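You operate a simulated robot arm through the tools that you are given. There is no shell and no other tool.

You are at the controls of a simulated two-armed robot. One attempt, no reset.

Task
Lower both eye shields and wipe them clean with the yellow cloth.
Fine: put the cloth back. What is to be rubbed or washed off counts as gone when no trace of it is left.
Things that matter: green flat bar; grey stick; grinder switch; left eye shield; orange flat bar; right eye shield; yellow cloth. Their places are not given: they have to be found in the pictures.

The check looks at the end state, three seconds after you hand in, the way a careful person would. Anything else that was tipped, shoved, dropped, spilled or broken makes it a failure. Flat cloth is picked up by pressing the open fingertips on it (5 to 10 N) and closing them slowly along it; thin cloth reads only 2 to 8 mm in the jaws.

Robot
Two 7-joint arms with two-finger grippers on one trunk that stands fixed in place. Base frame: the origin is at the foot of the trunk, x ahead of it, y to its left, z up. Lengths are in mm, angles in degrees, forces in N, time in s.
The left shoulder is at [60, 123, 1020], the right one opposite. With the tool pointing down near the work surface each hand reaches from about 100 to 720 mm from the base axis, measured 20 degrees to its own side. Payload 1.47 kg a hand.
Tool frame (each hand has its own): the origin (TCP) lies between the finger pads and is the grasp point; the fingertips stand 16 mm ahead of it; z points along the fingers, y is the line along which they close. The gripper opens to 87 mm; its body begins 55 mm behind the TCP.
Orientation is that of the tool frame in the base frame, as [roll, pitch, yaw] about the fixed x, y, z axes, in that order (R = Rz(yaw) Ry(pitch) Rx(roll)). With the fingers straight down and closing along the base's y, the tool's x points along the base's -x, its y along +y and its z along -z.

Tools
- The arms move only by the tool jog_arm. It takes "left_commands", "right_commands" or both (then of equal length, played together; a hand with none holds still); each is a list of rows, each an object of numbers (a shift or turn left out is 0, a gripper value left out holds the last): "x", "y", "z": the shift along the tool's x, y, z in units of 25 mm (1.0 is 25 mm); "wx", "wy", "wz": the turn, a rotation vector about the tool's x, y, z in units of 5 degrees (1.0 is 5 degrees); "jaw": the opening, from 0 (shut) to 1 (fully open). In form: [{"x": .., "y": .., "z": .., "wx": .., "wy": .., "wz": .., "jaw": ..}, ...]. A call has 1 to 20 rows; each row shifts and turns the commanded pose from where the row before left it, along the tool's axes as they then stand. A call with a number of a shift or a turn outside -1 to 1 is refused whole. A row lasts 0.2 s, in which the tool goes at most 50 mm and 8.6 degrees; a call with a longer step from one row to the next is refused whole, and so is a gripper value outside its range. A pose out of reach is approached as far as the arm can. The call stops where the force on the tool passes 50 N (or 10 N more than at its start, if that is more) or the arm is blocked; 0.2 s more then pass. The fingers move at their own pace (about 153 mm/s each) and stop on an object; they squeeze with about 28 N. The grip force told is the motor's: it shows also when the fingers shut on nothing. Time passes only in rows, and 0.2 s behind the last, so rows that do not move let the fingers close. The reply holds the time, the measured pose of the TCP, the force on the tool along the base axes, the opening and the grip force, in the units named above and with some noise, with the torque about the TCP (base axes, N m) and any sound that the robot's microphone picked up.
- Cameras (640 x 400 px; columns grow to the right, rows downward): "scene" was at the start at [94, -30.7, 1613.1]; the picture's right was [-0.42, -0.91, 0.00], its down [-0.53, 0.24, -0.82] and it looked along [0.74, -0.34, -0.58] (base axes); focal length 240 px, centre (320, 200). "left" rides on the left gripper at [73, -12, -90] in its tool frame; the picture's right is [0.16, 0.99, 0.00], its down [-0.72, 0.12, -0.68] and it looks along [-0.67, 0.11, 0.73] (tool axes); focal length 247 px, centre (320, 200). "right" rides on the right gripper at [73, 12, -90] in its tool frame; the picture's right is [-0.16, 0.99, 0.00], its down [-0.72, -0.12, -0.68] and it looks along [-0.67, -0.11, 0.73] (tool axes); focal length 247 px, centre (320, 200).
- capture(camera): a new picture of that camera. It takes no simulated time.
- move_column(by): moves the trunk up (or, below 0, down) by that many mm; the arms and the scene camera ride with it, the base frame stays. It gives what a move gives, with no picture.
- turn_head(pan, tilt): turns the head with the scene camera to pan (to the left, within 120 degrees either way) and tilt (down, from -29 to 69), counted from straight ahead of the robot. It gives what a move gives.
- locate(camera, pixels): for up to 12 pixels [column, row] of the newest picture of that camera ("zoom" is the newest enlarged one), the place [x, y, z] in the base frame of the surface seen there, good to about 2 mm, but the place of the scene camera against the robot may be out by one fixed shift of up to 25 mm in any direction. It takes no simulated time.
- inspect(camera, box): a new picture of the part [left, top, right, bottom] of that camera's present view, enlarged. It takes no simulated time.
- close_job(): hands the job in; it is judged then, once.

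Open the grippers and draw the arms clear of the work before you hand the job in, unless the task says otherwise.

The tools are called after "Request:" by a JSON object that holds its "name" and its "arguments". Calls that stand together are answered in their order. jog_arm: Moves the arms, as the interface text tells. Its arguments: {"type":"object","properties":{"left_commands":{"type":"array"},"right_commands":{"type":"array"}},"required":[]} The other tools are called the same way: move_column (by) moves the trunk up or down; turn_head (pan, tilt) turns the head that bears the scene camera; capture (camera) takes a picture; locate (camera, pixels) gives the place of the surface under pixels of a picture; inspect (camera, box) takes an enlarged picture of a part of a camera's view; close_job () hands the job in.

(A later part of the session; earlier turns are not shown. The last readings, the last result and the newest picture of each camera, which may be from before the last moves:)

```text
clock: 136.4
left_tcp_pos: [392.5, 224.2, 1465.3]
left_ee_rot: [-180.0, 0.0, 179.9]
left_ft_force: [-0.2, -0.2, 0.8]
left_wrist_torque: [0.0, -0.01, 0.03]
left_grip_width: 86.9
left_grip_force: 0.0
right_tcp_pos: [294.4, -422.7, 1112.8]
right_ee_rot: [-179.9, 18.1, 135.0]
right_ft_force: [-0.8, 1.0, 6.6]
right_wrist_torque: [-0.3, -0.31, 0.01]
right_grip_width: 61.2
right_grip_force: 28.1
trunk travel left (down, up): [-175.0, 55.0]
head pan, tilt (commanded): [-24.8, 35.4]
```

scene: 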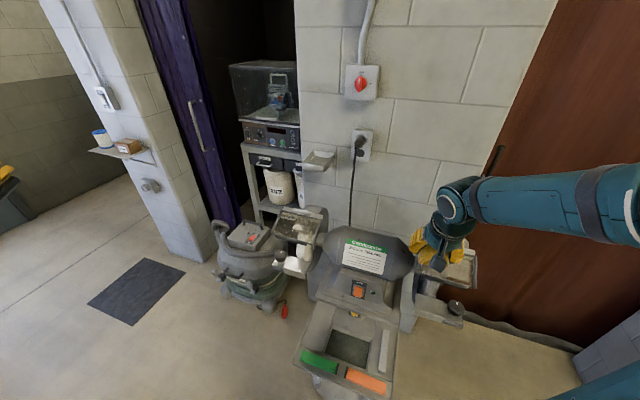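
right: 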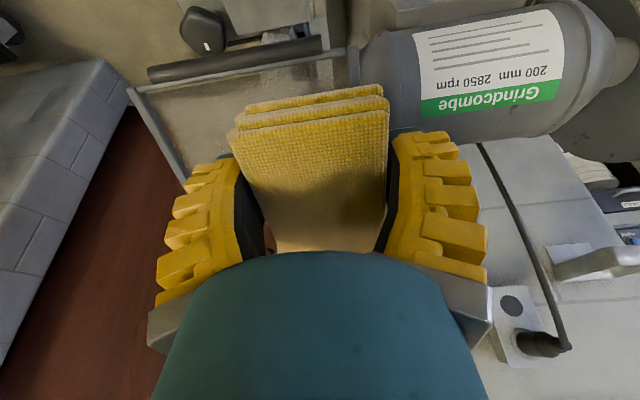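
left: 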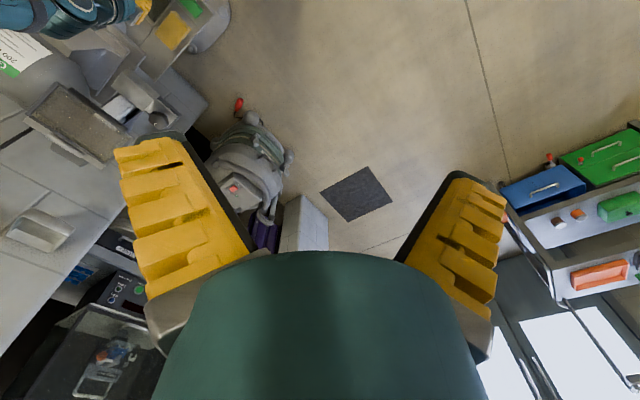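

6.6 N now – good. One more cycle, then over to the middle.

Request:
{"name": "jog_arm", "arguments": {"right_commands": [{"x": -0.23, "z": -0.0215}, {"x": -0.23, "z": -0.0215}, {"x": -0.23, "z": -0.0215}, {"x": -0.23, "z": -0.0215}, {"x": -0.2, "z": -0.0186}, {"x": 0.2, "z": 0.0186}, {"x": 0.23, "z": 0.0215}, {"x": 0.23, "z": 0.0215}, {"x": 0.23, "z": 0.0215}, {"x": 0.23, "z": 0.0215}]}}

Request:
{"name": "inspect", "arguments": {"camera": "scene", "box": [390, 210, 510, 310]}}

```text
clock: 138.7
left_tcp_pos: [393.1, 223.4, 1464.8]
left_ee_rot: [-180.0, 0.0, -179.9]
left_ft_force: [0.6, 0.1, 0.4]
left_wrist_torque: [-0.01, -0.05, 0.05]
left_grip_width: 87.0
left_grip_force: 0.0
right_tcp_pos: [295.2, -422.7, 1113.6]
right_ee_rot: [-179.8, 18.1, 135.0]
right_ft_force: [-0.4, 0.7, -0.7]
right_wrist_torque: [0.0, 0.0, 0.02]
right_grip_width: 61.4
right_grip_force: 28.1
trunk travel left (down, up): [-175.0, 55.0]
head pan, tilt (commanded): [-24.8, 35.4]
```

```text
4.00 times, centred on (450, 260) of scene
```

zoom: 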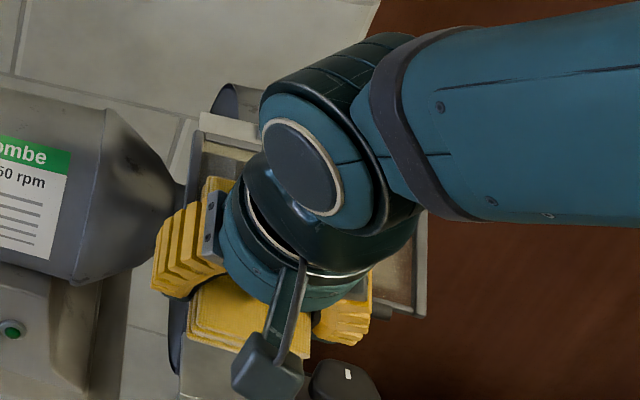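

The cloth has swivelled closer to the glass angle and unloaded. I lift slightly, shift 28 mm to the right (s≈−119) and rub there.

Request:
{"name": "jog_arm", "arguments": {"right_commands": [{"z": -0.2}, {"y": -0.56}, {"y": -0.56}, {"z": 0.2}, {"z": 0.03}, {}]}}

```text
clock: 140.1
left_tcp_pos: [392.3, 225.1, 1466.4]
left_ee_rot: [-180.0, 0.0, -179.9]
left_ft_force: [1.3, 0.6, -0.6]
left_wrist_torque: [0.03, -0.02, 0.03]
left_grip_width: 87.0
left_grip_force: 0.1
right_tcp_pos: [275.2, -442.2, 1113.4]
right_ee_rot: [179.9, 18.1, 135.0]
right_ft_force: [-2.1, 1.6, 2.3]
right_wrist_torque: [-0.1, -0.11, -0.03]
right_grip_width: 61.4
right_grip_force: 28.1
trunk travel left (down, up): [-175.0, 55.0]
head pan, tilt (commanded): [-24.8, 35.4]
```

Contact at 2–3 N at s=−118. I press 0.6 mm more and rub up and down twice.

Request:
{"name": "jog_arm", "arguments": {"right_commands": [{"z": 0.026}, {"x": -0.199, "z": -0.0186}, {"x": -0.199, "z": -0.0186}, {"x": -0.199, "z": -0.0186}, {"x": -0.199, "z": -0.0186}, {"x": -0.199, "z": -0.0186}, {"x": -0.14, "z": -0.013}, {"x": 0.14, "z": 0.013}, {"x": 0.199, "z": 0.0186}, {"x": 0.199, "z": 0.0186}, {"x": 0.199, "z": 0.0186}, {"x": 0.199, "z": 0.0186}, {"x": 0.199, "z": 0.0186}]}}

```text
clock: 142.8
left_tcp_pos: [392.3, 224.2, 1466.6]
left_ee_rot: [180.0, 0.0, 179.9]
left_ft_force: [0.5, -0.7, -0.1]
left_wrist_torque: [0.01, -0.01, 0.0]
left_grip_width: 86.8
left_grip_force: 0.0
right_tcp_pos: [275.7, -444.2, 1113.3]
right_ee_rot: [180.0, 18.0, 135.0]
right_ft_force: [0.7, -0.1, 3.8]
right_wrist_torque: [-0.15, -0.17, -0.01]
right_grip_width: 61.5
right_grip_force: 27.5
trunk travel left (down, up): [-175.0, 55.0]
head pan, tilt (commanded): [-24.8, 35.4]
```

3.8 N. I press a bit more, rub once more here, then shift to the right third (s≈−147).

Request:
{"name": "jog_arm", "arguments": {"right_commands": [{"z": 0.024}, {"x": -0.23, "z": -0.0215}, {"x": -0.23, "z": -0.0215}, {"x": -0.23, "z": -0.0215}, {"x": -0.23, "z": -0.0215}, {"x": -0.2, "z": -0.0186}, {"x": 0.2, "z": 0.0186}, {"x": 0.23, "z": 0.0215}, {"x": 0.23, "z": 0.0215}, {"x": 0.23, "z": 0.0215}, {"x": 0.23, "z": 0.0215}, {"z": -0.2}, {"y": -0.57}, {"y": -0.57}, {"z": 0.2}, {"z": 0.03}, {}]}}

```text
clock: 146.4
left_tcp_pos: [391.6, 224.9, 1466.5]
left_ee_rot: [180.0, 0.0, 180.0]
left_ft_force: [-0.6, -0.9, 0.1]
left_wrist_torque: [0.0, 0.02, -0.03]
left_grip_width: 87.4
left_grip_force: 0.1
right_tcp_pos: [255.8, -463.3, 1111.4]
right_ee_rot: [-179.9, 18.2, 135.0]
right_ft_force: [-1.0, 2.9, 6.1]
right_wrist_torque: [-0.34, -0.34, 0.03]
right_grip_width: 61.6
right_grip_force: 27.7
trunk travel left (down, up): [-175.0, 55.0]
head pan, tilt (commanded): [-24.8, 35.4]
```

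At s=−147 with 6 N. I rub up and down twice.

Request:
{"name": "jog_arm", "arguments": {"right_commands": [{"x": -0.23, "z": -0.0215}, {"x": -0.23, "z": -0.0215}, {"x": -0.23, "z": -0.0215}, {"x": -0.23, "z": -0.0215}, {"x": -0.23, "z": -0.0215}, {"x": 0.23, "z": 0.0215}, {"x": 0.23, "z": 0.0215}, {"x": 0.23, "z": 0.0215}, {"x": 0.23, "z": 0.0215}, {"x": 0.23, "z": 0.0215}]}}

```text
clock: 148.7
left_tcp_pos: [392.0, 224.1, 1466.4]
left_ee_rot: [180.0, -0.1, -179.9]
left_ft_force: [-0.2, 0.4, 0.0]
left_wrist_torque: [0.01, -0.01, 0.0]
left_grip_width: 87.1
left_grip_force: 0.0
right_tcp_pos: [256.2, -463.5, 1111.0]
right_ee_rot: [-179.9, 18.1, 135.0]
right_ft_force: [-1.7, 0.6, 4.6]
right_wrist_torque: [-0.19, -0.2, 0.01]
right_grip_width: 61.4
right_grip_force: 27.3
trunk travel left (down, up): [-175.0, 55.0]
head pan, tilt (commanded): [-24.8, 35.4]
```

Request:
{"name": "jog_arm", "arguments": {"right_commands": [{"z": 0.024}, {"x": -0.23, "z": -0.0215}, {"x": -0.23, "z": -0.0215}, {"x": -0.23, "z": -0.0215}, {"x": -0.23, "z": -0.0215}, {"x": -0.23, "z": -0.0215}, {"x": 0.23, "z": 0.0215}, {"x": 0.23, "z": 0.0215}, {"x": 0.23, "z": 0.0215}, {"x": 0.23, "z": 0.0215}, {"x": 0.23, "z": 0.0215}]}}

```text
clock: 151.1
left_tcp_pos: [392.4, 224.1, 1467.3]
left_ee_rot: [180.0, 0.0, 180.0]
left_ft_force: [0.1, 0.9, 0.2]
left_wrist_torque: [0.01, 0.0, 0.0]
left_grip_width: 86.9
left_grip_force: 0.0
right_tcp_pos: [255.1, -461.7, 1110.3]
right_ee_rot: [-179.9, 18.3, 135.0]
right_ft_force: [-1.5, 1.0, 7.8]
right_wrist_torque: [-0.08, -0.14, -0.01]
right_grip_width: 61.5
right_grip_force: 27.6
trunk travel left (down, up): [-175.0, 55.0]
head pan, tilt (commanded): [-24.8, 35.4]
```

Force 7.8 N with contact spread under the hand. I lift off and move left to look at the right shield.

Request:
{"name": "jog_arm", "arguments": {"right_commands": [{"z": -0.5}, {"z": -1}, {"z": -1}, {"z": -1}, {"y": 1, "z": -0.3}, {"y": 1}, {"y": 1}, {"y": 1}, {"y": 1}, {"y": 1}, {"y": 1}, {"y": 1}]}}

Request:
{"name": "capture", "arguments": {"camera": "right"}}

Request:
{"name": "inspect", "arguments": {"camera": "scene", "box": [400, 215, 490, 300]}}

```text
clock: 153.7
left_tcp_pos: [393.6, 224.1, 1466.1]
left_ee_rot: [179.9, -0.1, -180.0]
left_ft_force: [-0.1, -0.1, -0.3]
left_wrist_torque: [0.0, 0.03, -0.01]
left_grip_width: 87.2
left_grip_force: 0.0
right_tcp_pos: [378.6, -301.3, 1200.6]
right_ee_rot: [-179.9, 18.1, 134.9]
right_ft_force: [0.7, -0.1, -0.7]
right_wrist_torque: [-0.01, 0.02, -0.02]
right_grip_width: 61.1
right_grip_force: 28.1
trunk travel left (down, up): [-175.0, 55.0]
head pan, tilt (commanded): [-24.8, 35.4]
```

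```text
taken
```

right: 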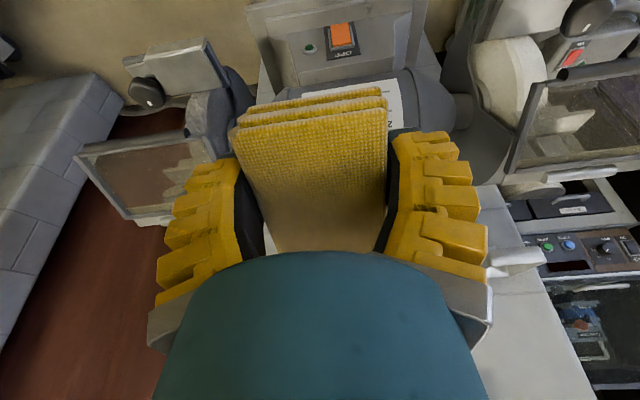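

```text
4.71 times, centred on (445, 258) of scene
```

zoom: 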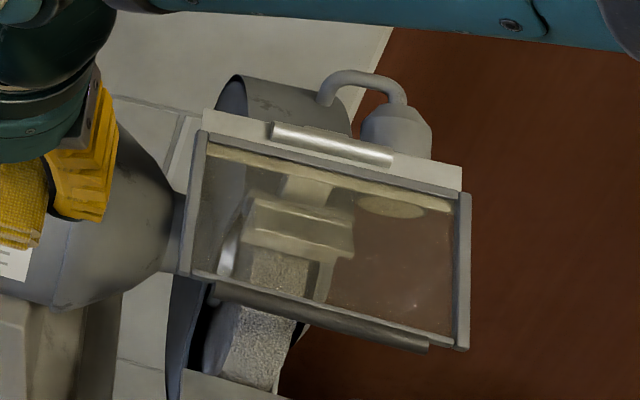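

The right shield looks clear too. I zoom further for any leftover film.

Request:
{"name": "inspect", "arguments": {"camera": "scene", "box": [415, 235, 485, 285]}}

Request:
{"name": "inspect", "arguments": {"camera": "right", "box": [70, 130, 215, 225]}}

Request:
{"name": "inspect", "arguments": {"camera": "scene", "box": [265, 195, 335, 245]}}

```text
8.00 times, centred on (450, 260) of scene
```

zoom: 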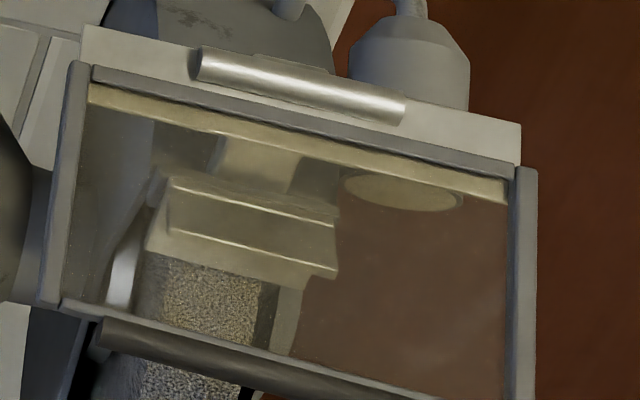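

```text
4.21 times, centred on (142, 178) of right
```

zoom: 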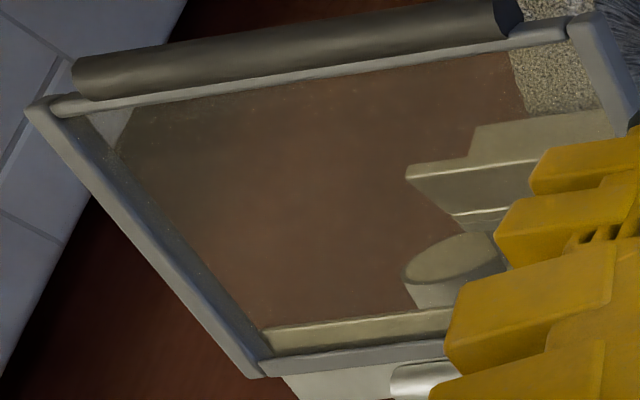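

```text
8.00 times, centred on (300, 220) of scene
```

zoom: 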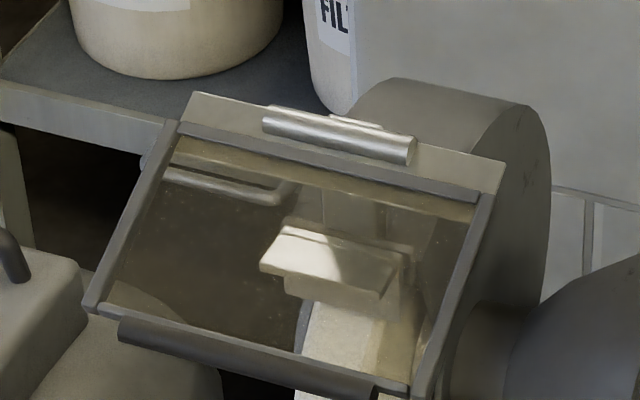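

Both panes look clear; I check a few faint specks on the right pane at the highest zoom.

Request:
{"name": "inspect", "arguments": {"camera": "scene", "box": [450, 250, 480, 288]}}

Request:
{"name": "inspect", "arguments": {"camera": "scene", "box": [415, 238, 455, 280]}}

Request:
{"name": "inspect", "arguments": {"camera": "right", "box": [75, 140, 145, 200]}}

Request:
{"name": "inspect", "arguments": {"camera": "right", "box": [500, 60, 640, 180]}}

```text
10.53 times, centred on (465, 269) of scene
```

zoom: 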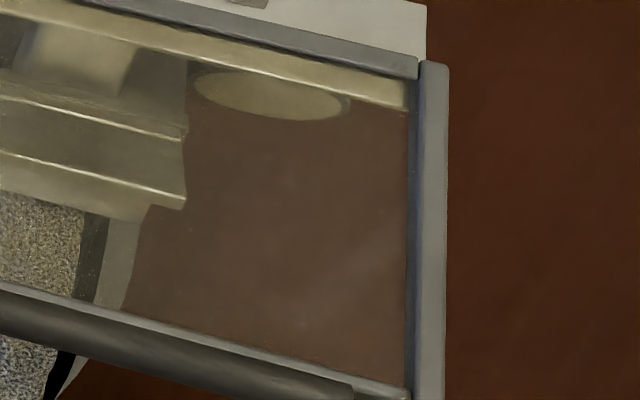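

```text
9.52 times, centred on (435, 259) of scene
```

zoom: 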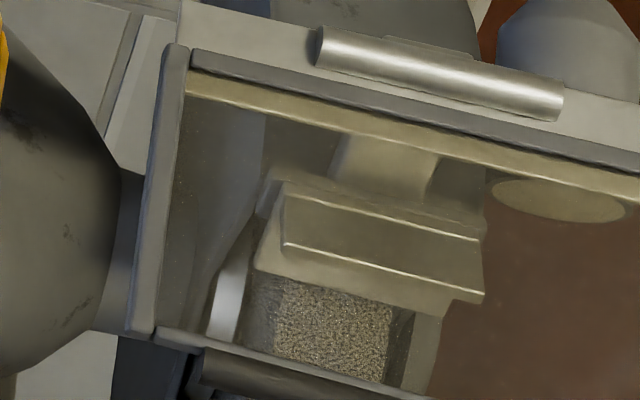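

```text
6.67 times, centred on (110, 170) of right
```

zoom: 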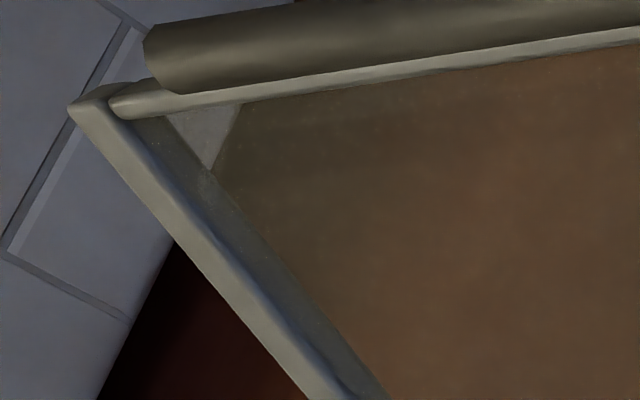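

```text
3.33 times, centred on (570, 120) of right
```

zoom: 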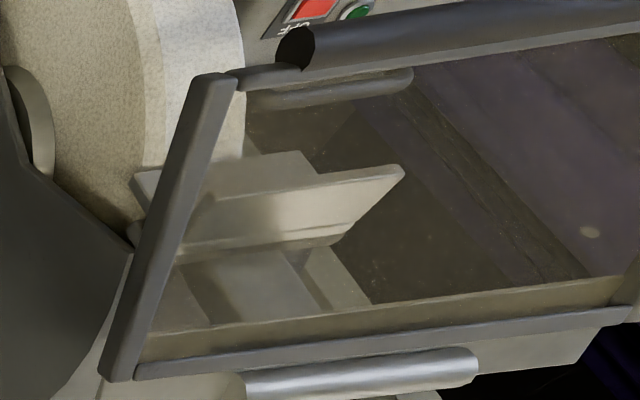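

I use the depth probe again: clean glass should let it through everywhere. First a grid over the right pane in the scene view, then the left pane.

Request:
{"name": "inspect", "arguments": {"camera": "scene", "box": [415, 235, 485, 285]}}

Request:
{"name": "locate", "arguments": {"camera": "zoom", "pixels": [[100, 120], [100, 200], [85, 280], [150, 140], [140, 290], [200, 300], [350, 280], [350, 350], [420, 240], [420, 370], [490, 220], [490, 350]]}}

Request:
{"name": "locate", "arguments": {"camera": "zoom", "pixels": [[90, 100], [200, 130], [300, 160], [400, 180], [480, 190], [500, 300], [500, 380], [460, 300], [385, 310], [310, 340], [240, 320], [70, 250]]}}

```text
8.00 times, centred on (450, 260) of scene
```

zoom: 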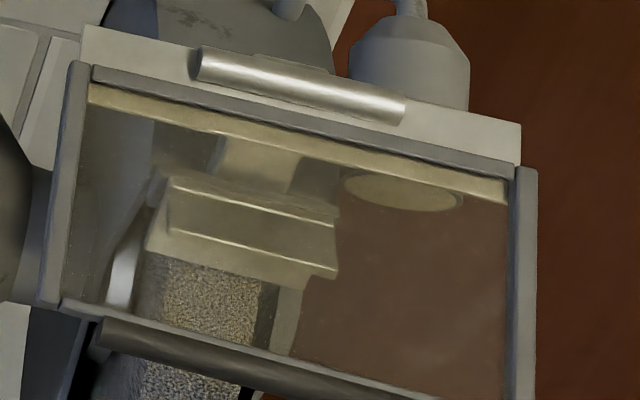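

```text
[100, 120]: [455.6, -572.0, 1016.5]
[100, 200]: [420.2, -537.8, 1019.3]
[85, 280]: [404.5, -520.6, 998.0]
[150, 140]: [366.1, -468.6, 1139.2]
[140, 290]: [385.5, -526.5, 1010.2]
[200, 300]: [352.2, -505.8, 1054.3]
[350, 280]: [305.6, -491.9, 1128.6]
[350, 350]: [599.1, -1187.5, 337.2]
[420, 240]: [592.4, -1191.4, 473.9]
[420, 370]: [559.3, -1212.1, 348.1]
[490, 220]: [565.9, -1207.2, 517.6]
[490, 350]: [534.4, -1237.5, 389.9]
```

```text
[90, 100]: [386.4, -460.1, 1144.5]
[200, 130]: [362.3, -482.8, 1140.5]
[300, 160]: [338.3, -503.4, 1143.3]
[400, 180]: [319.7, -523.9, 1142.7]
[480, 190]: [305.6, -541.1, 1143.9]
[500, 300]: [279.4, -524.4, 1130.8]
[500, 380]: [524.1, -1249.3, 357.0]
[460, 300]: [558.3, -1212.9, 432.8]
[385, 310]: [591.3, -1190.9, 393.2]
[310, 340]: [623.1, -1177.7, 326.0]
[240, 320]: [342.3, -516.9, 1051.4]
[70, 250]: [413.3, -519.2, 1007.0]
```

Nearly all probes pass through. Two spots – zoom (350,280) and (500,300) – returned near-plane depths; I calibrate with frame points and probe densely around those.

Request:
{"name": "locate", "arguments": {"camera": "zoom", "pixels": [[527, 200], [525, 250], [527, 300], [524, 350], [250, 350], [350, 372], [60, 200], [55, 270], [300, 140], [400, 160], [500, 320], [500, 280]]}}

Request:
{"name": "locate", "arguments": {"camera": "zoom", "pixels": [[345, 280], [355, 280], [350, 275], [350, 285], [350, 260], [340, 300], [365, 290], [370, 260], [505, 300], [495, 300], [500, 310], [500, 290]]}}

```text
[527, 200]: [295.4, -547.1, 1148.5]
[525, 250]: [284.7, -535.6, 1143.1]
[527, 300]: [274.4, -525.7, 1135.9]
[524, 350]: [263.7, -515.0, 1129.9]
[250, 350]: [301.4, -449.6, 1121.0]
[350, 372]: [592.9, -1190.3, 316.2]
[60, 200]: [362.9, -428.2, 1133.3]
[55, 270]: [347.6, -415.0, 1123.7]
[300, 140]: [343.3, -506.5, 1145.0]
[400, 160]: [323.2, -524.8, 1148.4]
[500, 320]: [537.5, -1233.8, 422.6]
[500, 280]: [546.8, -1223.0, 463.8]
```

```text
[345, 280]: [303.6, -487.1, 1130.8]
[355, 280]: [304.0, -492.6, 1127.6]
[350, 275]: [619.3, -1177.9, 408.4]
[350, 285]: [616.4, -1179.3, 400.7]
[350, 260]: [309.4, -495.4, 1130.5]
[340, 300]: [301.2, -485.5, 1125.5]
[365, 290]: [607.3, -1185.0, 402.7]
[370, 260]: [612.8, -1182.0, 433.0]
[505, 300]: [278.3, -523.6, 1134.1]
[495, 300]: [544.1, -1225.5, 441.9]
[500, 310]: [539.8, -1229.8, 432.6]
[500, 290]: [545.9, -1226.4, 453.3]
```

I map the pane statistically with more probes on both halves of the right shield.

Request:
{"name": "locate", "arguments": {"camera": "zoom", "pixels": [[340, 240], [360, 240], [380, 240], [400, 240], [440, 240], [460, 240], [340, 260], [360, 260], [380, 260], [400, 260], [430, 260], [470, 260]]}}

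Request:
{"name": "locate", "arguments": {"camera": "zoom", "pixels": [[330, 290], [345, 290], [360, 300], [375, 280], [390, 290], [410, 300], [430, 290], [450, 320], [470, 300], [330, 320], [345, 320], [360, 330]]}}

Request:
{"name": "locate", "arguments": {"camera": "zoom", "pixels": [[320, 300], [310, 310], [300, 300], [300, 330], [320, 340], [380, 340], [400, 330], [430, 340], [470, 340], [380, 360], [450, 370], [480, 380]]}}

Request:
{"name": "locate", "arguments": {"camera": "zoom", "pixels": [[110, 140], [130, 160], [120, 180], [100, 240], [120, 220], [180, 150], [220, 170], [250, 190], [200, 220], [280, 230], [180, 280], [230, 290]]}}

```text
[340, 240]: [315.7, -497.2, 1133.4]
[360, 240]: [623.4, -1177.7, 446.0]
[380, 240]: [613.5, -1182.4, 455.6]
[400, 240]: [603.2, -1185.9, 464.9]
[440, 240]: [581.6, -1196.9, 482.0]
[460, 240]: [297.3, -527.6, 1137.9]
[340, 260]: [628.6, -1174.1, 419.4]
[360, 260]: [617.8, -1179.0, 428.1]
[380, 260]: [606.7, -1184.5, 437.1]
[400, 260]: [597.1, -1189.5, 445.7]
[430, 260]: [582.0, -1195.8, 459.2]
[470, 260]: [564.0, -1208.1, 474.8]
```

```text
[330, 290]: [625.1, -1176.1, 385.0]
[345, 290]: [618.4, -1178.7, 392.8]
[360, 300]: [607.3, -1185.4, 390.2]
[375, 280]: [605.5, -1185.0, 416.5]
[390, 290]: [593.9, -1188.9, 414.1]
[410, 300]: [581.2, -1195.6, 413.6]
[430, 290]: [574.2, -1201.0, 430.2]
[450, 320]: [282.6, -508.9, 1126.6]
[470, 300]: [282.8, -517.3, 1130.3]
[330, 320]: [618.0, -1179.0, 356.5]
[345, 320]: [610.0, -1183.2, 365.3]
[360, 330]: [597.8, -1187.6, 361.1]
```

```text
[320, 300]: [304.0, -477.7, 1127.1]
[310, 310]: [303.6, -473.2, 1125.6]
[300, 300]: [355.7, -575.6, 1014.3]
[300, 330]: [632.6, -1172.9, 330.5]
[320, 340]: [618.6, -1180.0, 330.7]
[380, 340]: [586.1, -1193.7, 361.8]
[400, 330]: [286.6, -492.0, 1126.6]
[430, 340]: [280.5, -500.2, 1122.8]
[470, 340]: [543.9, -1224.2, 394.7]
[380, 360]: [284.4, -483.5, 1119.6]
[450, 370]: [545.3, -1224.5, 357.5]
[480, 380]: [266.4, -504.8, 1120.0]
```

```text
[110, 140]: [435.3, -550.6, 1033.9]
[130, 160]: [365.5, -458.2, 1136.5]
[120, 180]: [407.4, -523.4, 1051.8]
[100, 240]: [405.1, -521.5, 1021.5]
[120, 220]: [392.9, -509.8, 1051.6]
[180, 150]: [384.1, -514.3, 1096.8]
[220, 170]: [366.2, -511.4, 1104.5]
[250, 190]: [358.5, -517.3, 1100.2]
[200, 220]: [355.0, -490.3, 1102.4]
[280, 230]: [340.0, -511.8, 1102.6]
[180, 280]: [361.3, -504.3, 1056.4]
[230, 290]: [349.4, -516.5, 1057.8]
```

The scattered returns lie ≈6 mm below the frame plane (the glass itself), none at the dirt level, and visually the pane is clear. I run the same probe on the left pane.

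Request:
{"name": "inspect", "arguments": {"camera": "scene", "box": [265, 195, 335, 245]}}

Request:
{"name": "locate", "arguments": {"camera": "zoom", "pixels": [[170, 160], [130, 240], [110, 290], [180, 210], [160, 270], [150, 310], [220, 230], [210, 290], [230, 320], [270, 300], [280, 330], [350, 340]]}}

Request:
{"name": "locate", "arguments": {"camera": "zoom", "pixels": [[200, 170], [250, 200], [300, 210], [350, 210], [400, 220], [450, 230], [440, 280], [420, 330], [400, 370], [380, 320], [330, 320], [145, 220]]}}

Request:
{"name": "locate", "arguments": {"camera": "zoom", "pixels": [[150, 200], [120, 270], [200, 250], [240, 270], [250, 310], [300, 340], [330, 360], [370, 350], [430, 250], [410, 300], [155, 145], [98, 300]]}}

```text
8.00 times, centred on (300, 220) of scene
```

zoom: 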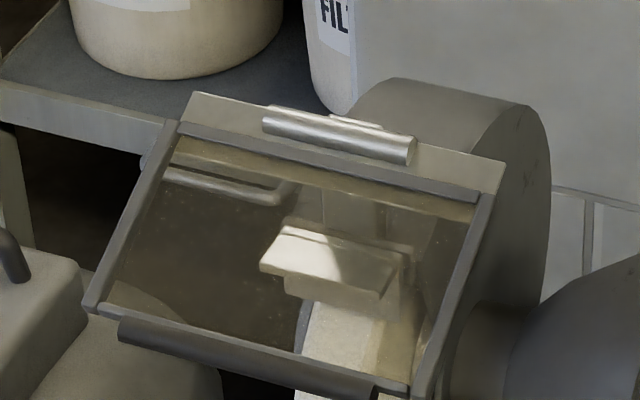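

```text
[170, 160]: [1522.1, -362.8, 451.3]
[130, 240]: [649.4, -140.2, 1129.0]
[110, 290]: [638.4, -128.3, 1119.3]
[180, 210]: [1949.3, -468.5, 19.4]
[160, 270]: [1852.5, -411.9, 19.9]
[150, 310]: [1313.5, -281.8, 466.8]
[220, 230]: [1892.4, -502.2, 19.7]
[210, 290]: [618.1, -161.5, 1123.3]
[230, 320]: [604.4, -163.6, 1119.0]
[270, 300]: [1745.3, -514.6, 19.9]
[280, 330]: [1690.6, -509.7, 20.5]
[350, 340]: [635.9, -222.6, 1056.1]
```

```text
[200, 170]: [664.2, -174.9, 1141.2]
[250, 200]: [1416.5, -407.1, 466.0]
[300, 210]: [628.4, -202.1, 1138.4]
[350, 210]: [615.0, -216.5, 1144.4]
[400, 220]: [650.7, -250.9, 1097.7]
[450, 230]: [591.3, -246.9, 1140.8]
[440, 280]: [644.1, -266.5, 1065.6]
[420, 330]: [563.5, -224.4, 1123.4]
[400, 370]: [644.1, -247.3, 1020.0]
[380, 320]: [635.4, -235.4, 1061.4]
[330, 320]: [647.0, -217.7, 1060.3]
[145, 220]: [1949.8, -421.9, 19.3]
```

```text
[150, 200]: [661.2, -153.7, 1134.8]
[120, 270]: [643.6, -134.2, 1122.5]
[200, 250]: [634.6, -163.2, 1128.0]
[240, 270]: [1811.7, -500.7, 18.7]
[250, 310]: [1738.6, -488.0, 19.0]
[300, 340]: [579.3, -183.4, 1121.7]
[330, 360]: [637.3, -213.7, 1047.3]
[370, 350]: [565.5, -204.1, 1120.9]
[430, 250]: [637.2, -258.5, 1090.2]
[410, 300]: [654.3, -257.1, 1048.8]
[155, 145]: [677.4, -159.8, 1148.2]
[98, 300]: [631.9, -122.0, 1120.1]
```

All returns on the left pane are at glass level too. As a last check I probe the right pane's outer edge and front corner with the right wrist camera.

Request:
{"name": "inspect", "arguments": {"camera": "right", "box": [70, 130, 215, 225]}}

Request:
{"name": "locate", "arguments": {"camera": "zoom", "pixels": [[130, 140], [145, 170], [160, 200], [190, 240], [220, 280], [250, 315], [170, 120], [220, 110], [280, 100], [350, 90], [420, 80], [480, 70]]}}

Request:
{"name": "locate", "arguments": {"camera": "zoom", "pixels": [[150, 155], [170, 180], [180, 150], [200, 200], [240, 240], [260, 290], [290, 310], [350, 300], [400, 290], [240, 150], [320, 200], [400, 150]]}}

Request:
{"name": "locate", "arguments": {"camera": "zoom", "pixels": [[120, 130], [140, 150], [155, 185], [175, 215], [205, 255], [235, 295], [200, 115], [250, 105], [310, 95], [390, 85], [450, 75], [300, 150]]}}

```text
4.21 times, centred on (142, 178) of right
```

zoom: 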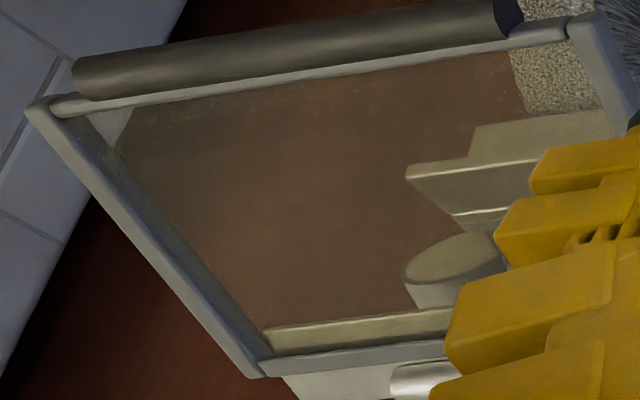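

```text
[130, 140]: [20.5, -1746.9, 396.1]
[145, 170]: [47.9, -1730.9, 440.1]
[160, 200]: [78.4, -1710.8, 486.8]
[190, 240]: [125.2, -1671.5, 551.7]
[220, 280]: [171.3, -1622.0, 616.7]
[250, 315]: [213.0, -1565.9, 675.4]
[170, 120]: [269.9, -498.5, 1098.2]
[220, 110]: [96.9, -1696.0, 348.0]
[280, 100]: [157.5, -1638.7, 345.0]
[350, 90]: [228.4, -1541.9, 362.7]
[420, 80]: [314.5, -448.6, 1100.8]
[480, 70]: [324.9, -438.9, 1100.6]
```

```text
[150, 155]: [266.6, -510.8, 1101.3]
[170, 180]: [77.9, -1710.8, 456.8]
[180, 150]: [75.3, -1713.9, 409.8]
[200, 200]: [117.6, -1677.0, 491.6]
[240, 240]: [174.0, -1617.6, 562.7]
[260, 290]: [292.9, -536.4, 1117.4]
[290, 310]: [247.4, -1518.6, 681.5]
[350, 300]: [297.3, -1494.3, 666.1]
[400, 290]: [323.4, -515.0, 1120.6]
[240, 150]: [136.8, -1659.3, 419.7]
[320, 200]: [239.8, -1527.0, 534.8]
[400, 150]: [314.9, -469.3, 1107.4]
```

```text
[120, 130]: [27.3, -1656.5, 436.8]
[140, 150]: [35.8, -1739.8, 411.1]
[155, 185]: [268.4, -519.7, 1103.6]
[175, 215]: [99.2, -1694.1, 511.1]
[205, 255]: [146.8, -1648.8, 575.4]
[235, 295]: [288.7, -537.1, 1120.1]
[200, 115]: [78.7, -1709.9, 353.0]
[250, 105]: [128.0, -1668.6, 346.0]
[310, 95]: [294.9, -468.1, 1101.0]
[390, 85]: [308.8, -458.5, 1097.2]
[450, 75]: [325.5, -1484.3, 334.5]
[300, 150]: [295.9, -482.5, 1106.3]
```

Visually clear, with only glass-level returns. To be thorough I'll give the right pane one more pass; first I check the cloth's angle in the hand.

Request:
{"name": "locate", "arguments": {"camera": "right", "pixels": [[300, 150], [310, 210], [320, 240], [250, 170], [370, 150], [300, 130], [300, 118], [240, 140], [380, 115], [330, 235], [300, 100], [290, 160]]}}

Request:
{"name": "inspect", "arguments": {"camera": "right", "box": [140, 60, 500, 280]}}

```text
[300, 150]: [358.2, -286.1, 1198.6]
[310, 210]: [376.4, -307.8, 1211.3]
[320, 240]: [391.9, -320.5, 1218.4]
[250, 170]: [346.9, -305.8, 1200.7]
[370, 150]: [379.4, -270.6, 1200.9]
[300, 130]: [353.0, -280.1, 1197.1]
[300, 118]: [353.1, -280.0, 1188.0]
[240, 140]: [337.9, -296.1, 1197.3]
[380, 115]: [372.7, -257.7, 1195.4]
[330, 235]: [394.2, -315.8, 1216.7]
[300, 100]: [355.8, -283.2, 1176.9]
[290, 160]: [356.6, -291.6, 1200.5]
```

```text
1.78 times, centred on (320, 170) of right
```

zoom: 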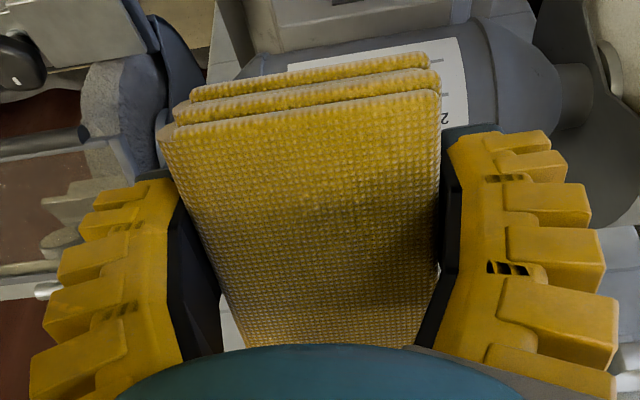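

The cloth now lies almost parallel to the glass at this pitch. For a check pass on the right pane I reduce the pitch by 10° and move over its middle.

Request:
{"name": "jog_arm", "arguments": {"right_commands": [{"wy": 1, "y": -1}, {"wy": 1, "y": -1}, {"y": -1}, {"y": -1}, {"y": -1}, {"y": -1}, {"y": -0.95}, {"x": -0.68, "z": 0.6}, {"x": -0.68, "z": 0.6}, {"x": -0.68, "z": 0.6}]}}

```text
clock: 155.8
left_tcp_pos: [394.5, 222.9, 1465.8]
left_ee_rot: [180.0, -0.1, -180.0]
left_ft_force: [0.5, -0.2, -0.7]
left_wrist_torque: [0.01, 0.02, 0.0]
left_grip_width: 86.9
left_grip_force: 0.1
right_tcp_pos: [295.3, -465.9, 1162.1]
right_ee_rot: [179.9, 8.1, 134.9]
right_ft_force: [0.6, 0.4, -0.7]
right_wrist_torque: [0.03, 0.03, -0.01]
right_grip_width: 61.4
right_grip_force: 28.0
trunk travel left (down, up): [-175.0, 55.0]
head pan, tilt (commanded): [-24.8, 35.4]
```

I lower to just above the glass (about 3 mm), slightly back from the hinge.

Request:
{"name": "jog_arm", "arguments": {"right_commands": [{"x": 0.12, "z": 0.39}, {"x": 0.12, "z": 0.39}, {"x": 0.12, "z": 0.39}, {"x": 0.0056, "z": 0.04}, {}]}}

```text
clock: 157.1
left_tcp_pos: [392.0, 224.0, 1464.9]
left_ee_rot: [-179.9, 0.0, -179.9]
left_ft_force: [-1.0, -0.4, 0.6]
left_wrist_torque: [0.03, -0.02, 0.04]
left_grip_width: 86.9
left_grip_force: 0.0
right_tcp_pos: [291.2, -461.5, 1132.7]
right_ee_rot: [-179.9, 8.1, 135.1]
right_ft_force: [-0.7, 0.5, 2.8]
right_wrist_torque: [-0.05, -0.18, -0.04]
right_grip_width: 61.4
right_grip_force: 27.9
trunk travel left (down, up): [-175.0, 55.0]
head pan, tilt (commanded): [-24.8, 35.4]
```

Contact at 2.8 N. I press slightly and rub down 28 mm and back twice.

Request:
{"name": "jog_arm", "arguments": {"right_commands": [{"z": 0.03}, {"x": 0.193, "z": 0.053}, {"x": 0.193, "z": 0.053}, {"x": 0.193, "z": 0.053}, {"x": 0.193, "z": 0.053}, {"x": 0.193, "z": 0.053}, {"x": 0.193, "z": 0.053}]}}

```text
clock: 158.7
left_tcp_pos: [393.6, 225.1, 1467.1]
left_ee_rot: [180.0, 0.0, 179.9]
left_ft_force: [-0.1, -0.8, -0.4]
left_wrist_torque: [0.02, -0.02, 0.03]
left_grip_width: 87.1
left_grip_force: 0.2
right_tcp_pos: [271.0, -441.3, 1118.6]
right_ee_rot: [-179.9, 8.1, 135.0]
right_ft_force: [-0.3, 0.4, 2.1]
right_wrist_torque: [-0.16, -0.21, 0.01]
right_grip_width: 61.5
right_grip_force: 28.5
trunk travel left (down, up): [-175.0, 55.0]
head pan, tilt (commanded): [-24.8, 35.4]
```

Request:
{"name": "jog_arm", "arguments": {"right_commands": [{"z": 0.035}, {"x": -0.193, "z": -0.053}, {"x": -0.193, "z": -0.053}, {"x": -0.193, "z": -0.053}, {"x": -0.193, "z": -0.053}, {"x": -0.193, "z": -0.053}, {"x": -0.193, "z": -0.053}, {"z": -0.15}, {"y": -0.56}, {"y": -0.56}, {"z": 0.15}, {"z": 0.02}, {"x": 0.193, "z": 0.053}, {"x": 0.193, "z": 0.053}, {"x": 0.193, "z": 0.053}, {"x": 0.193, "z": 0.053}, {"x": 0.193, "z": 0.053}, {"x": 0.193, "z": 0.053}]}}

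```text
clock: 162.4
left_tcp_pos: [392.1, 223.2, 1466.9]
left_ee_rot: [-179.9, 0.0, 179.9]
left_ft_force: [0.3, 0.4, -1.1]
left_wrist_torque: [-0.02, -0.02, 0.01]
left_grip_width: 87.2
left_grip_force: 0.1
right_tcp_pos: [251.3, -460.7, 1117.9]
right_ee_rot: [180.0, 8.1, 135.0]
right_ft_force: [-0.3, 1.3, 6.6]
right_wrist_torque: [-0.26, -0.28, -0.01]
right_grip_width: 61.9
right_grip_force: 27.9
trunk travel left (down, up): [-175.0, 55.0]
head pan, tilt (commanded): [-24.8, 35.4]
```

At s=−148 with 6.6 N. I rub up here, then shift to the left third (s≈−91) and rub there too.

Request:
{"name": "jog_arm", "arguments": {"right_commands": [{"x": -0.193, "z": -0.053}, {"x": -0.193, "z": -0.053}, {"x": -0.193, "z": -0.053}, {"x": -0.193, "z": -0.053}, {"x": -0.193, "z": -0.053}, {"x": -0.193, "z": -0.053}, {"z": -0.2}, {"y": 0.76}, {"y": 0.76}, {"y": 0.76}, {"z": 0.2}, {"z": 0.02}, {"x": 0.193, "z": 0.053}, {"x": 0.193, "z": 0.053}, {"x": 0.193, "z": 0.053}, {"x": 0.193, "z": 0.053}, {"x": 0.193, "z": 0.053}, {"x": 0.193, "z": 0.053}]}}

```text
clock: 166.2
left_tcp_pos: [392.5, 224.4, 1465.5]
left_ee_rot: [-180.0, 0.0, -180.0]
left_ft_force: [0.2, 0.1, -0.3]
left_wrist_torque: [0.02, -0.02, 0.01]
left_grip_width: 87.2
left_grip_force: 0.0
right_tcp_pos: [291.4, -420.1, 1116.6]
right_ee_rot: [180.0, 8.1, 135.0]
right_ft_force: [-1.3, 1.4, 1.8]
right_wrist_torque: [-0.1, -0.08, 0.02]
right_grip_width: 61.5
right_grip_force: 27.9
trunk travel left (down, up): [-175.0, 55.0]
head pan, tilt (commanded): [-24.8, 35.4]
```

I finish with a rub back up at s=−91, then lift off and move left to compare the right pane with the earlier picture.

Request:
{"name": "jog_arm", "arguments": {"right_commands": [{"z": 0.035}, {"x": -0.193, "z": -0.053}, {"x": -0.193, "z": -0.053}, {"x": -0.193, "z": -0.053}, {"x": -0.193, "z": -0.053}, {"x": -0.193, "z": -0.053}, {"x": -0.193, "z": -0.053}, {"z": -0.5}, {"z": -1, "x": 0.4}, {"z": -1, "x": 0.4}, {"z": -1, "x": 0.4}, {"y": 1, "x": 0.4}, {"y": 1}, {"y": 1}, {"y": 1}, {"y": 1}, {"y": 1}]}}

Request:
{"name": "inspect", "arguments": {"camera": "scene", "box": [450, 250, 480, 288]}}

Request:
{"name": "inspect", "arguments": {"camera": "scene", "box": [415, 238, 455, 280]}}

Request:
{"name": "inspect", "arguments": {"camera": "scene", "box": [265, 195, 335, 245]}}

```text
clock: 169.8
left_tcp_pos: [393.4, 223.6, 1465.2]
left_ee_rot: [180.0, 0.0, -180.0]
left_ft_force: [0.7, -0.1, -0.3]
left_wrist_torque: [0.01, 0.0, 0.0]
left_grip_width: 87.2
left_grip_force: 0.0
right_tcp_pos: [382.5, -297.8, 1209.4]
right_ee_rot: [-180.0, 8.0, 134.9]
right_ft_force: [0.0, -0.1, -0.6]
right_wrist_torque: [0.04, 0.03, -0.03]
right_grip_width: 61.7
right_grip_force: 28.2
trunk travel left (down, up): [-175.0, 55.0]
head pan, tilt (commanded): [-24.8, 35.4]
```

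```text
10.53 times, centred on (465, 269) of scene
```

zoom: 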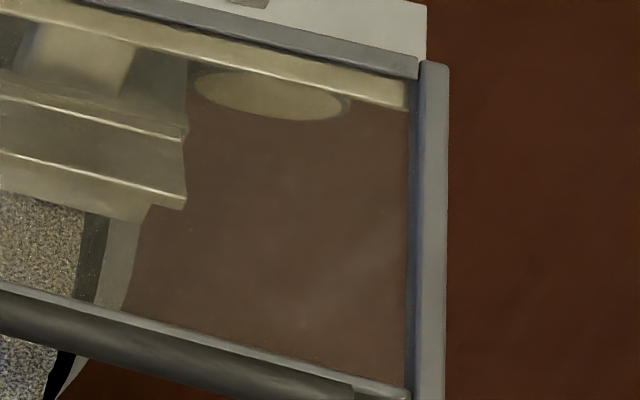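

```text
9.52 times, centred on (435, 259) of scene
```

zoom: 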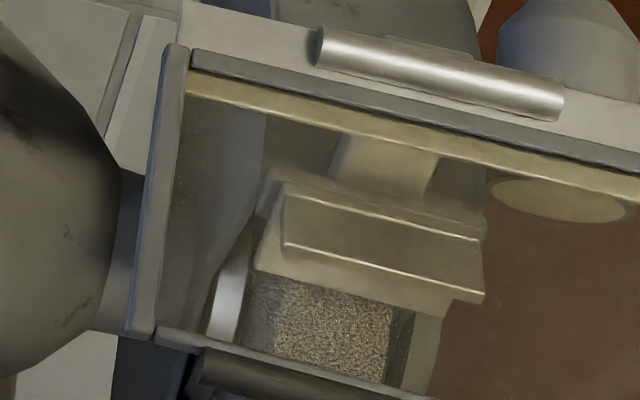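

```text
8.00 times, centred on (300, 220) of scene
```

zoom: 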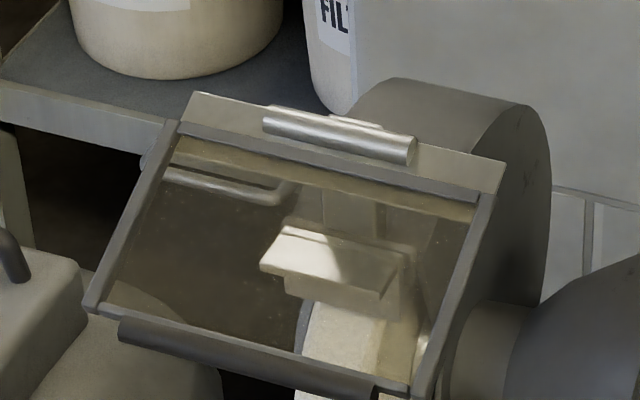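

No change between the two pictures, so the panes are clean (what remains is glass tint). Now the cloth goes back: I check its angle in the hand first.

Request:
{"name": "capture", "arguments": {"camera": "right"}}

Request:
{"name": "locate", "arguments": {"camera": "right", "pixels": [[300, 150], [310, 210], [320, 240], [250, 170], [370, 150], [300, 130], [300, 118], [240, 140], [380, 115], [330, 235], [300, 100], [290, 160]]}}

```text
taken
```

right: 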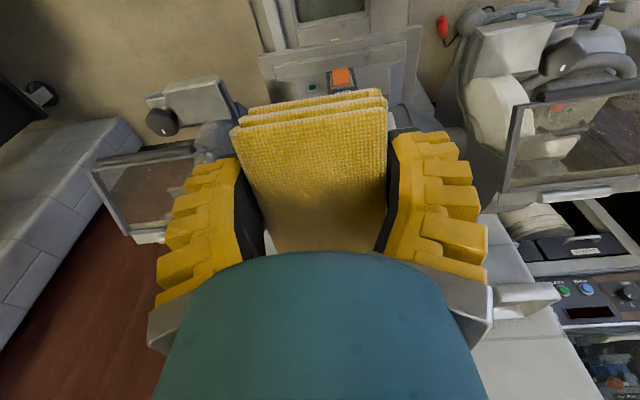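

```text
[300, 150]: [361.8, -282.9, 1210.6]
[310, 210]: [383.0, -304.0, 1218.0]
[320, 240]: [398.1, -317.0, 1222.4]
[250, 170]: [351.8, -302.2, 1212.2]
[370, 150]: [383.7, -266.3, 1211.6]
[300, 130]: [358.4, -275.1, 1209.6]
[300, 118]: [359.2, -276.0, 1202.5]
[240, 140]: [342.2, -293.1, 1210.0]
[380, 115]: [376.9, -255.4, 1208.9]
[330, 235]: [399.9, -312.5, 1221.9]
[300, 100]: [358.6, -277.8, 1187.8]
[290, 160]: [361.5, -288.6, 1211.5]
```

The cloth is tilted 13° in the hand (rear end up). I carry it back to d≈407, s≈200 with pitch 10, ready to descend in front of the tray.

Request:
{"name": "jog_arm", "arguments": {"right_commands": [{"x": 0.733, "z": -0.103, "y": 0.94}, {"x": 0.733, "z": -0.103, "y": 0.94}, {"x": 0.733, "z": -0.103, "y": 0.94}, {"x": 0.733, "z": -0.103, "y": 0.94}, {"y": 0.94}, {"y": 0.9, "wy": -0.4}]}}

```text
clock: 171.2
left_tcp_pos: [393.4, 224.3, 1466.0]
left_ee_rot: [-179.9, -0.1, 180.0]
left_ft_force: [0.5, -0.6, 0.3]
left_wrist_torque: [-0.03, -0.01, -0.02]
left_grip_width: 87.1
left_grip_force: 0.1
right_tcp_pos: [428.6, -147.0, 1211.1]
right_ee_rot: [-179.9, 10.2, 134.9]
right_ft_force: [0.0, 0.1, -0.4]
right_wrist_torque: [0.0, 0.0, 0.03]
right_grip_width: 61.5
right_grip_force: 27.8
trunk travel left (down, up): [-175.0, 55.0]
head pan, tilt (commanded): [-24.8, 35.4]
```

At d=407, s=199, z=1211. I descend about 490 mm in front of the tray.

Request:
{"name": "jog_arm", "arguments": {"right_commands": [{"x": 0.172, "z": 0.98}, {"x": 0.172, "z": 0.98}, {"x": 0.172, "z": 0.98}, {"x": 0.172, "z": 0.98}, {"x": 0.172, "z": 0.98}, {"x": 0.172, "z": 0.98}, {"x": 0.172, "z": 0.98}, {"x": 0.172, "z": 0.98}, {"x": 0.172, "z": 0.98}, {"x": 0.172, "z": 0.98}, {"x": 0.172, "z": 0.98}, {"x": 0.172, "z": 0.98}, {"x": 0.172, "z": 0.98}, {"x": 0.172, "z": 0.98}, {"x": 0.172, "z": 0.98}, {"x": 0.172, "z": 0.98}, {"x": 0.172, "z": 0.98}, {"x": 0.172, "z": 0.98}, {"x": 0.172, "z": 0.98}, {"x": 0.172, "z": 0.98}]}}

Request:
{"name": "capture", "arguments": {"camera": "right"}}

Request:
{"name": "capture", "arguments": {"camera": "scene"}}

```text
clock: 175.4
left_tcp_pos: [393.6, 222.9, 1464.8]
left_ee_rot: [-179.9, 0.1, 179.9]
left_ft_force: [0.4, 0.1, 0.0]
left_wrist_torque: [-0.05, 0.04, 0.02]
left_grip_width: 86.8
left_grip_force: 0.0
right_tcp_pos: [430.3, -149.2, 713.6]
right_ee_rot: [-179.9, 10.0, 135.0]
right_ft_force: [0.0, -0.1, -0.7]
right_wrist_torque: [-0.01, 0.04, 0.01]
right_grip_width: 61.3
right_grip_force: 28.3
trunk travel left (down, up): [-175.0, 55.0]
head pan, tilt (commanded): [-24.8, 35.4]
```

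```text
taken
```

right: 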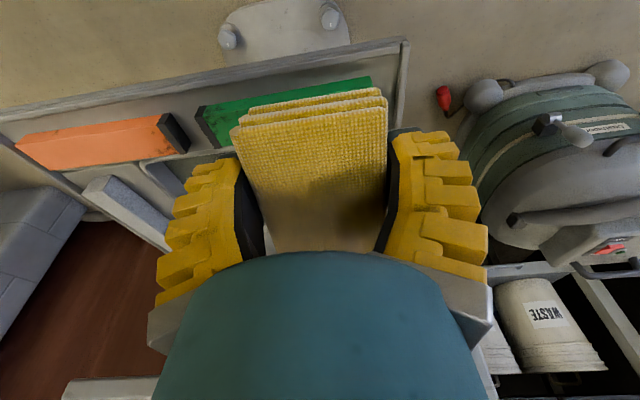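

```text
taken
```

scene: 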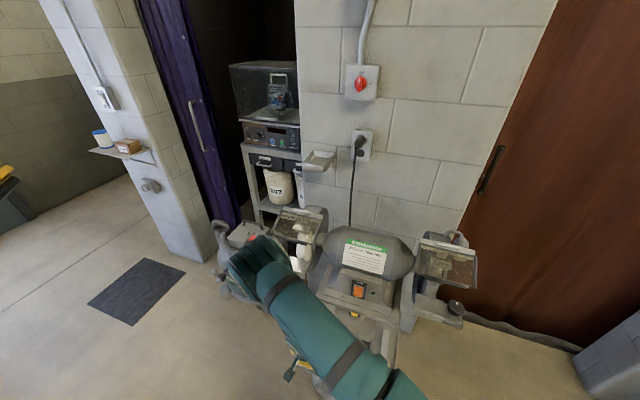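

I move forward over the tray to d≈508 at z≈670, then descend toward z≈630.

Request:
{"name": "jog_arm", "arguments": {"right_commands": [{"x": -0.712, "z": 0.475}, {"x": -0.712, "z": 0.475}, {"x": -0.712, "z": 0.475}, {"x": -0.712, "z": 0.475}, {"x": -0.712, "z": 0.475}, {"x": 0.09, "z": 0.51}, {"x": 0.09, "z": 0.51}, {"x": 0.09, "z": 0.51}]}}

Request:
{"name": "capture", "arguments": {"camera": "right"}}

Request:
{"name": "inspect", "arguments": {"camera": "left", "box": [60, 0, 240, 120]}}

```text
clock: 177.2
left_tcp_pos: [393.1, 223.6, 1466.2]
left_ee_rot: [180.0, -0.1, 180.0]
left_ft_force: [-1.0, -0.7, 0.2]
left_wrist_torque: [0.0, 0.03, 0.01]
left_grip_width: 86.8
left_grip_force: 0.1
right_tcp_pos: [497.9, -216.8, 629.9]
right_ee_rot: [179.9, 10.0, 134.9]
right_ft_force: [0.2, -0.1, -0.9]
right_wrist_torque: [0.01, 0.03, 0.03]
right_grip_width: 61.2
right_grip_force: 27.6
trunk travel left (down, up): [-175.0, 55.0]
head pan, tilt (commanded): [-24.8, 35.4]
```

```text
taken
```

right: 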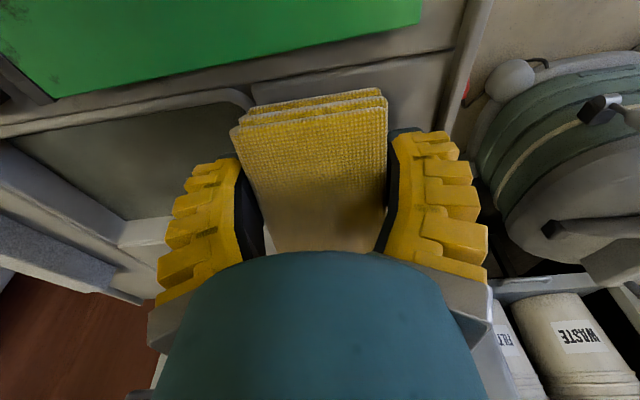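

```text
3.33 times, centred on (150, 60) of left
```

zoom: 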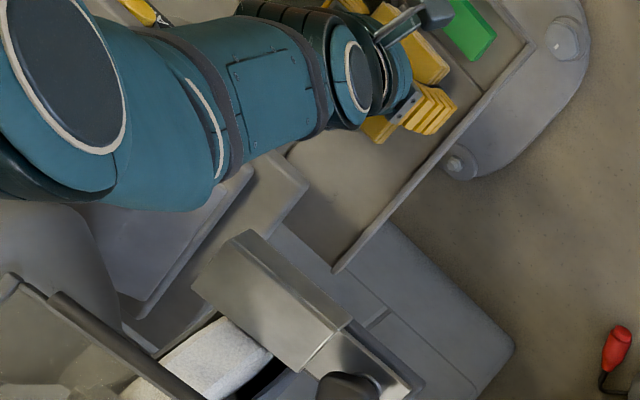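

Cloth hangs just above the deck at d=505. I slide forward 20 mm to its old depth and then lower until it touches.

Request:
{"name": "jog_arm", "arguments": {"right_commands": [{"x": -0.405, "z": 0.07}, {"x": -0.405, "z": 0.07}, {"x": 0.014, "z": 0.08}, {"x": 0.014, "z": 0.08}, {"x": 0.007, "z": 0.04}, {}]}}

```text
clock: 178.7
left_tcp_pos: [392.2, 223.7, 1465.8]
left_ee_rot: [-180.0, 0.1, -180.0]
left_ft_force: [-0.5, 0.7, 0.3]
left_wrist_torque: [-0.03, 0.01, 0.01]
left_grip_width: 86.9
left_grip_force: 0.0
right_tcp_pos: [512.5, -232.3, 625.3]
right_ee_rot: [-179.9, 10.2, 135.1]
right_ft_force: [3.0, -1.6, 6.7]
right_wrist_torque: [0.0, 0.22, 0.02]
right_grip_width: 61.6
right_grip_force: 28.0
trunk travel left (down, up): [-175.0, 55.0]
head pan, tilt (commanded): [-24.8, 35.4]
```

The front edge touches with 6.7 N. I press on in small steps so the block swivels flat onto the deck.

Request:
{"name": "jog_arm", "arguments": {"right_commands": [{"x": 0.007, "z": 0.04}, {"x": 0.007, "z": 0.04}, {}]}}

```text
clock: 179.4
left_tcp_pos: [391.6, 223.8, 1464.9]
left_ee_rot: [180.0, -0.1, 180.0]
left_ft_force: [0.2, 0.0, -0.2]
left_wrist_torque: [0.03, -0.04, -0.02]
left_grip_width: 86.9
left_grip_force: 0.0
right_tcp_pos: [511.9, -231.9, 623.4]
right_ee_rot: [180.0, 10.2, 135.0]
right_ft_force: [2.6, -3.4, 18.6]
right_wrist_torque: [0.37, 0.28, -0.03]
right_grip_width: 62.2
right_grip_force: 27.8
trunk travel left (down, up): [-175.0, 55.0]
head pan, tilt (commanded): [-24.8, 35.4]
```

18.6 N, starting to give. I press 2 mm more in small steps.

Request:
{"name": "jog_arm", "arguments": {"right_commands": [{"x": 0.007, "z": 0.03}, {}, {"x": 0.007, "z": 0.03}, {}, {"x": 0.005, "z": 0.02}, {}]}}

```text
clock: 180.8
left_tcp_pos: [391.9, 223.4, 1465.7]
left_ee_rot: [-180.0, 0.1, -180.0]
left_ft_force: [-1.0, -0.6, -0.6]
left_wrist_torque: [-0.01, -0.02, -0.01]
left_grip_width: 87.2
left_grip_force: 0.0
right_tcp_pos: [511.9, -232.6, 620.8]
right_ee_rot: [-180.0, 10.2, 134.8]
right_ft_force: [4.7, -3.9, 11.7]
right_wrist_torque: [0.06, 0.35, 0.11]
right_grip_width: 61.9
right_grip_force: 28.3
trunk travel left (down, up): [-175.0, 55.0]
head pan, tilt (commanded): [-24.8, 35.4]
```

It swivels (force down to 12 N at z=620.8). I go 2.5 mm further to lay it flat.

Request:
{"name": "jog_arm", "arguments": {"right_commands": [{"x": 0.007, "z": 0.035}, {}, {"x": 0.007, "z": 0.035}, {}, {"x": 0.005, "z": 0.025}, {}]}}

Request:
{"name": "capture", "arguments": {"camera": "right"}}

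Request:
{"name": "locate", "arguments": {"camera": "right", "pixels": [[300, 150], [310, 210], [320, 240], [250, 170], [370, 150], [300, 130], [240, 140], [380, 115], [330, 235], [290, 160]]}}

```text
clock: 182.2
left_tcp_pos: [392.2, 224.0, 1466.0]
left_ee_rot: [-180.0, -0.1, -179.9]
left_ft_force: [0.1, -0.3, 0.0]
left_wrist_torque: [-0.02, 0.03, 0.0]
left_grip_width: 87.2
left_grip_force: 0.1
right_tcp_pos: [512.0, -232.2, 617.1]
right_ee_rot: [180.0, 10.3, 135.0]
right_ft_force: [1.9, -1.8, 10.3]
right_wrist_torque: [0.04, 0.39, 0.07]
right_grip_width: 62.3
right_grip_force: 28.0
trunk travel left (down, up): [-175.0, 55.0]
head pan, tilt (commanded): [-24.8, 35.4]
```

```text
taken
```

right: 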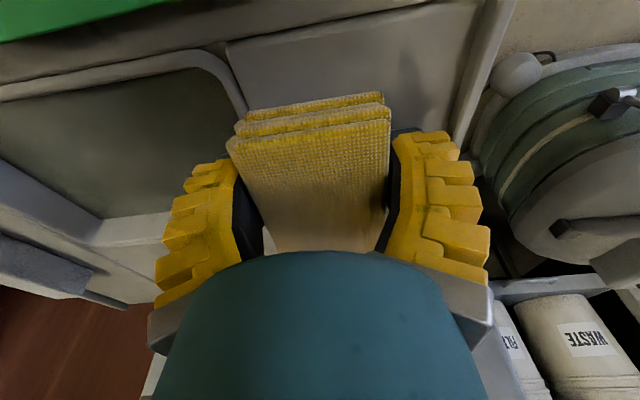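

```text
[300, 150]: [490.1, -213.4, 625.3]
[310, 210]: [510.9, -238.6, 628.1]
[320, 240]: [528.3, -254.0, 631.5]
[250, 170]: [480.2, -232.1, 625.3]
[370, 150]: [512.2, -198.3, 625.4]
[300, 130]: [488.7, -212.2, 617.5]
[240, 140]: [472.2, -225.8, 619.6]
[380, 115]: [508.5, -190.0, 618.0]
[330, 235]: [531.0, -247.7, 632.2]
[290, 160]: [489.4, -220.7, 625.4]
```

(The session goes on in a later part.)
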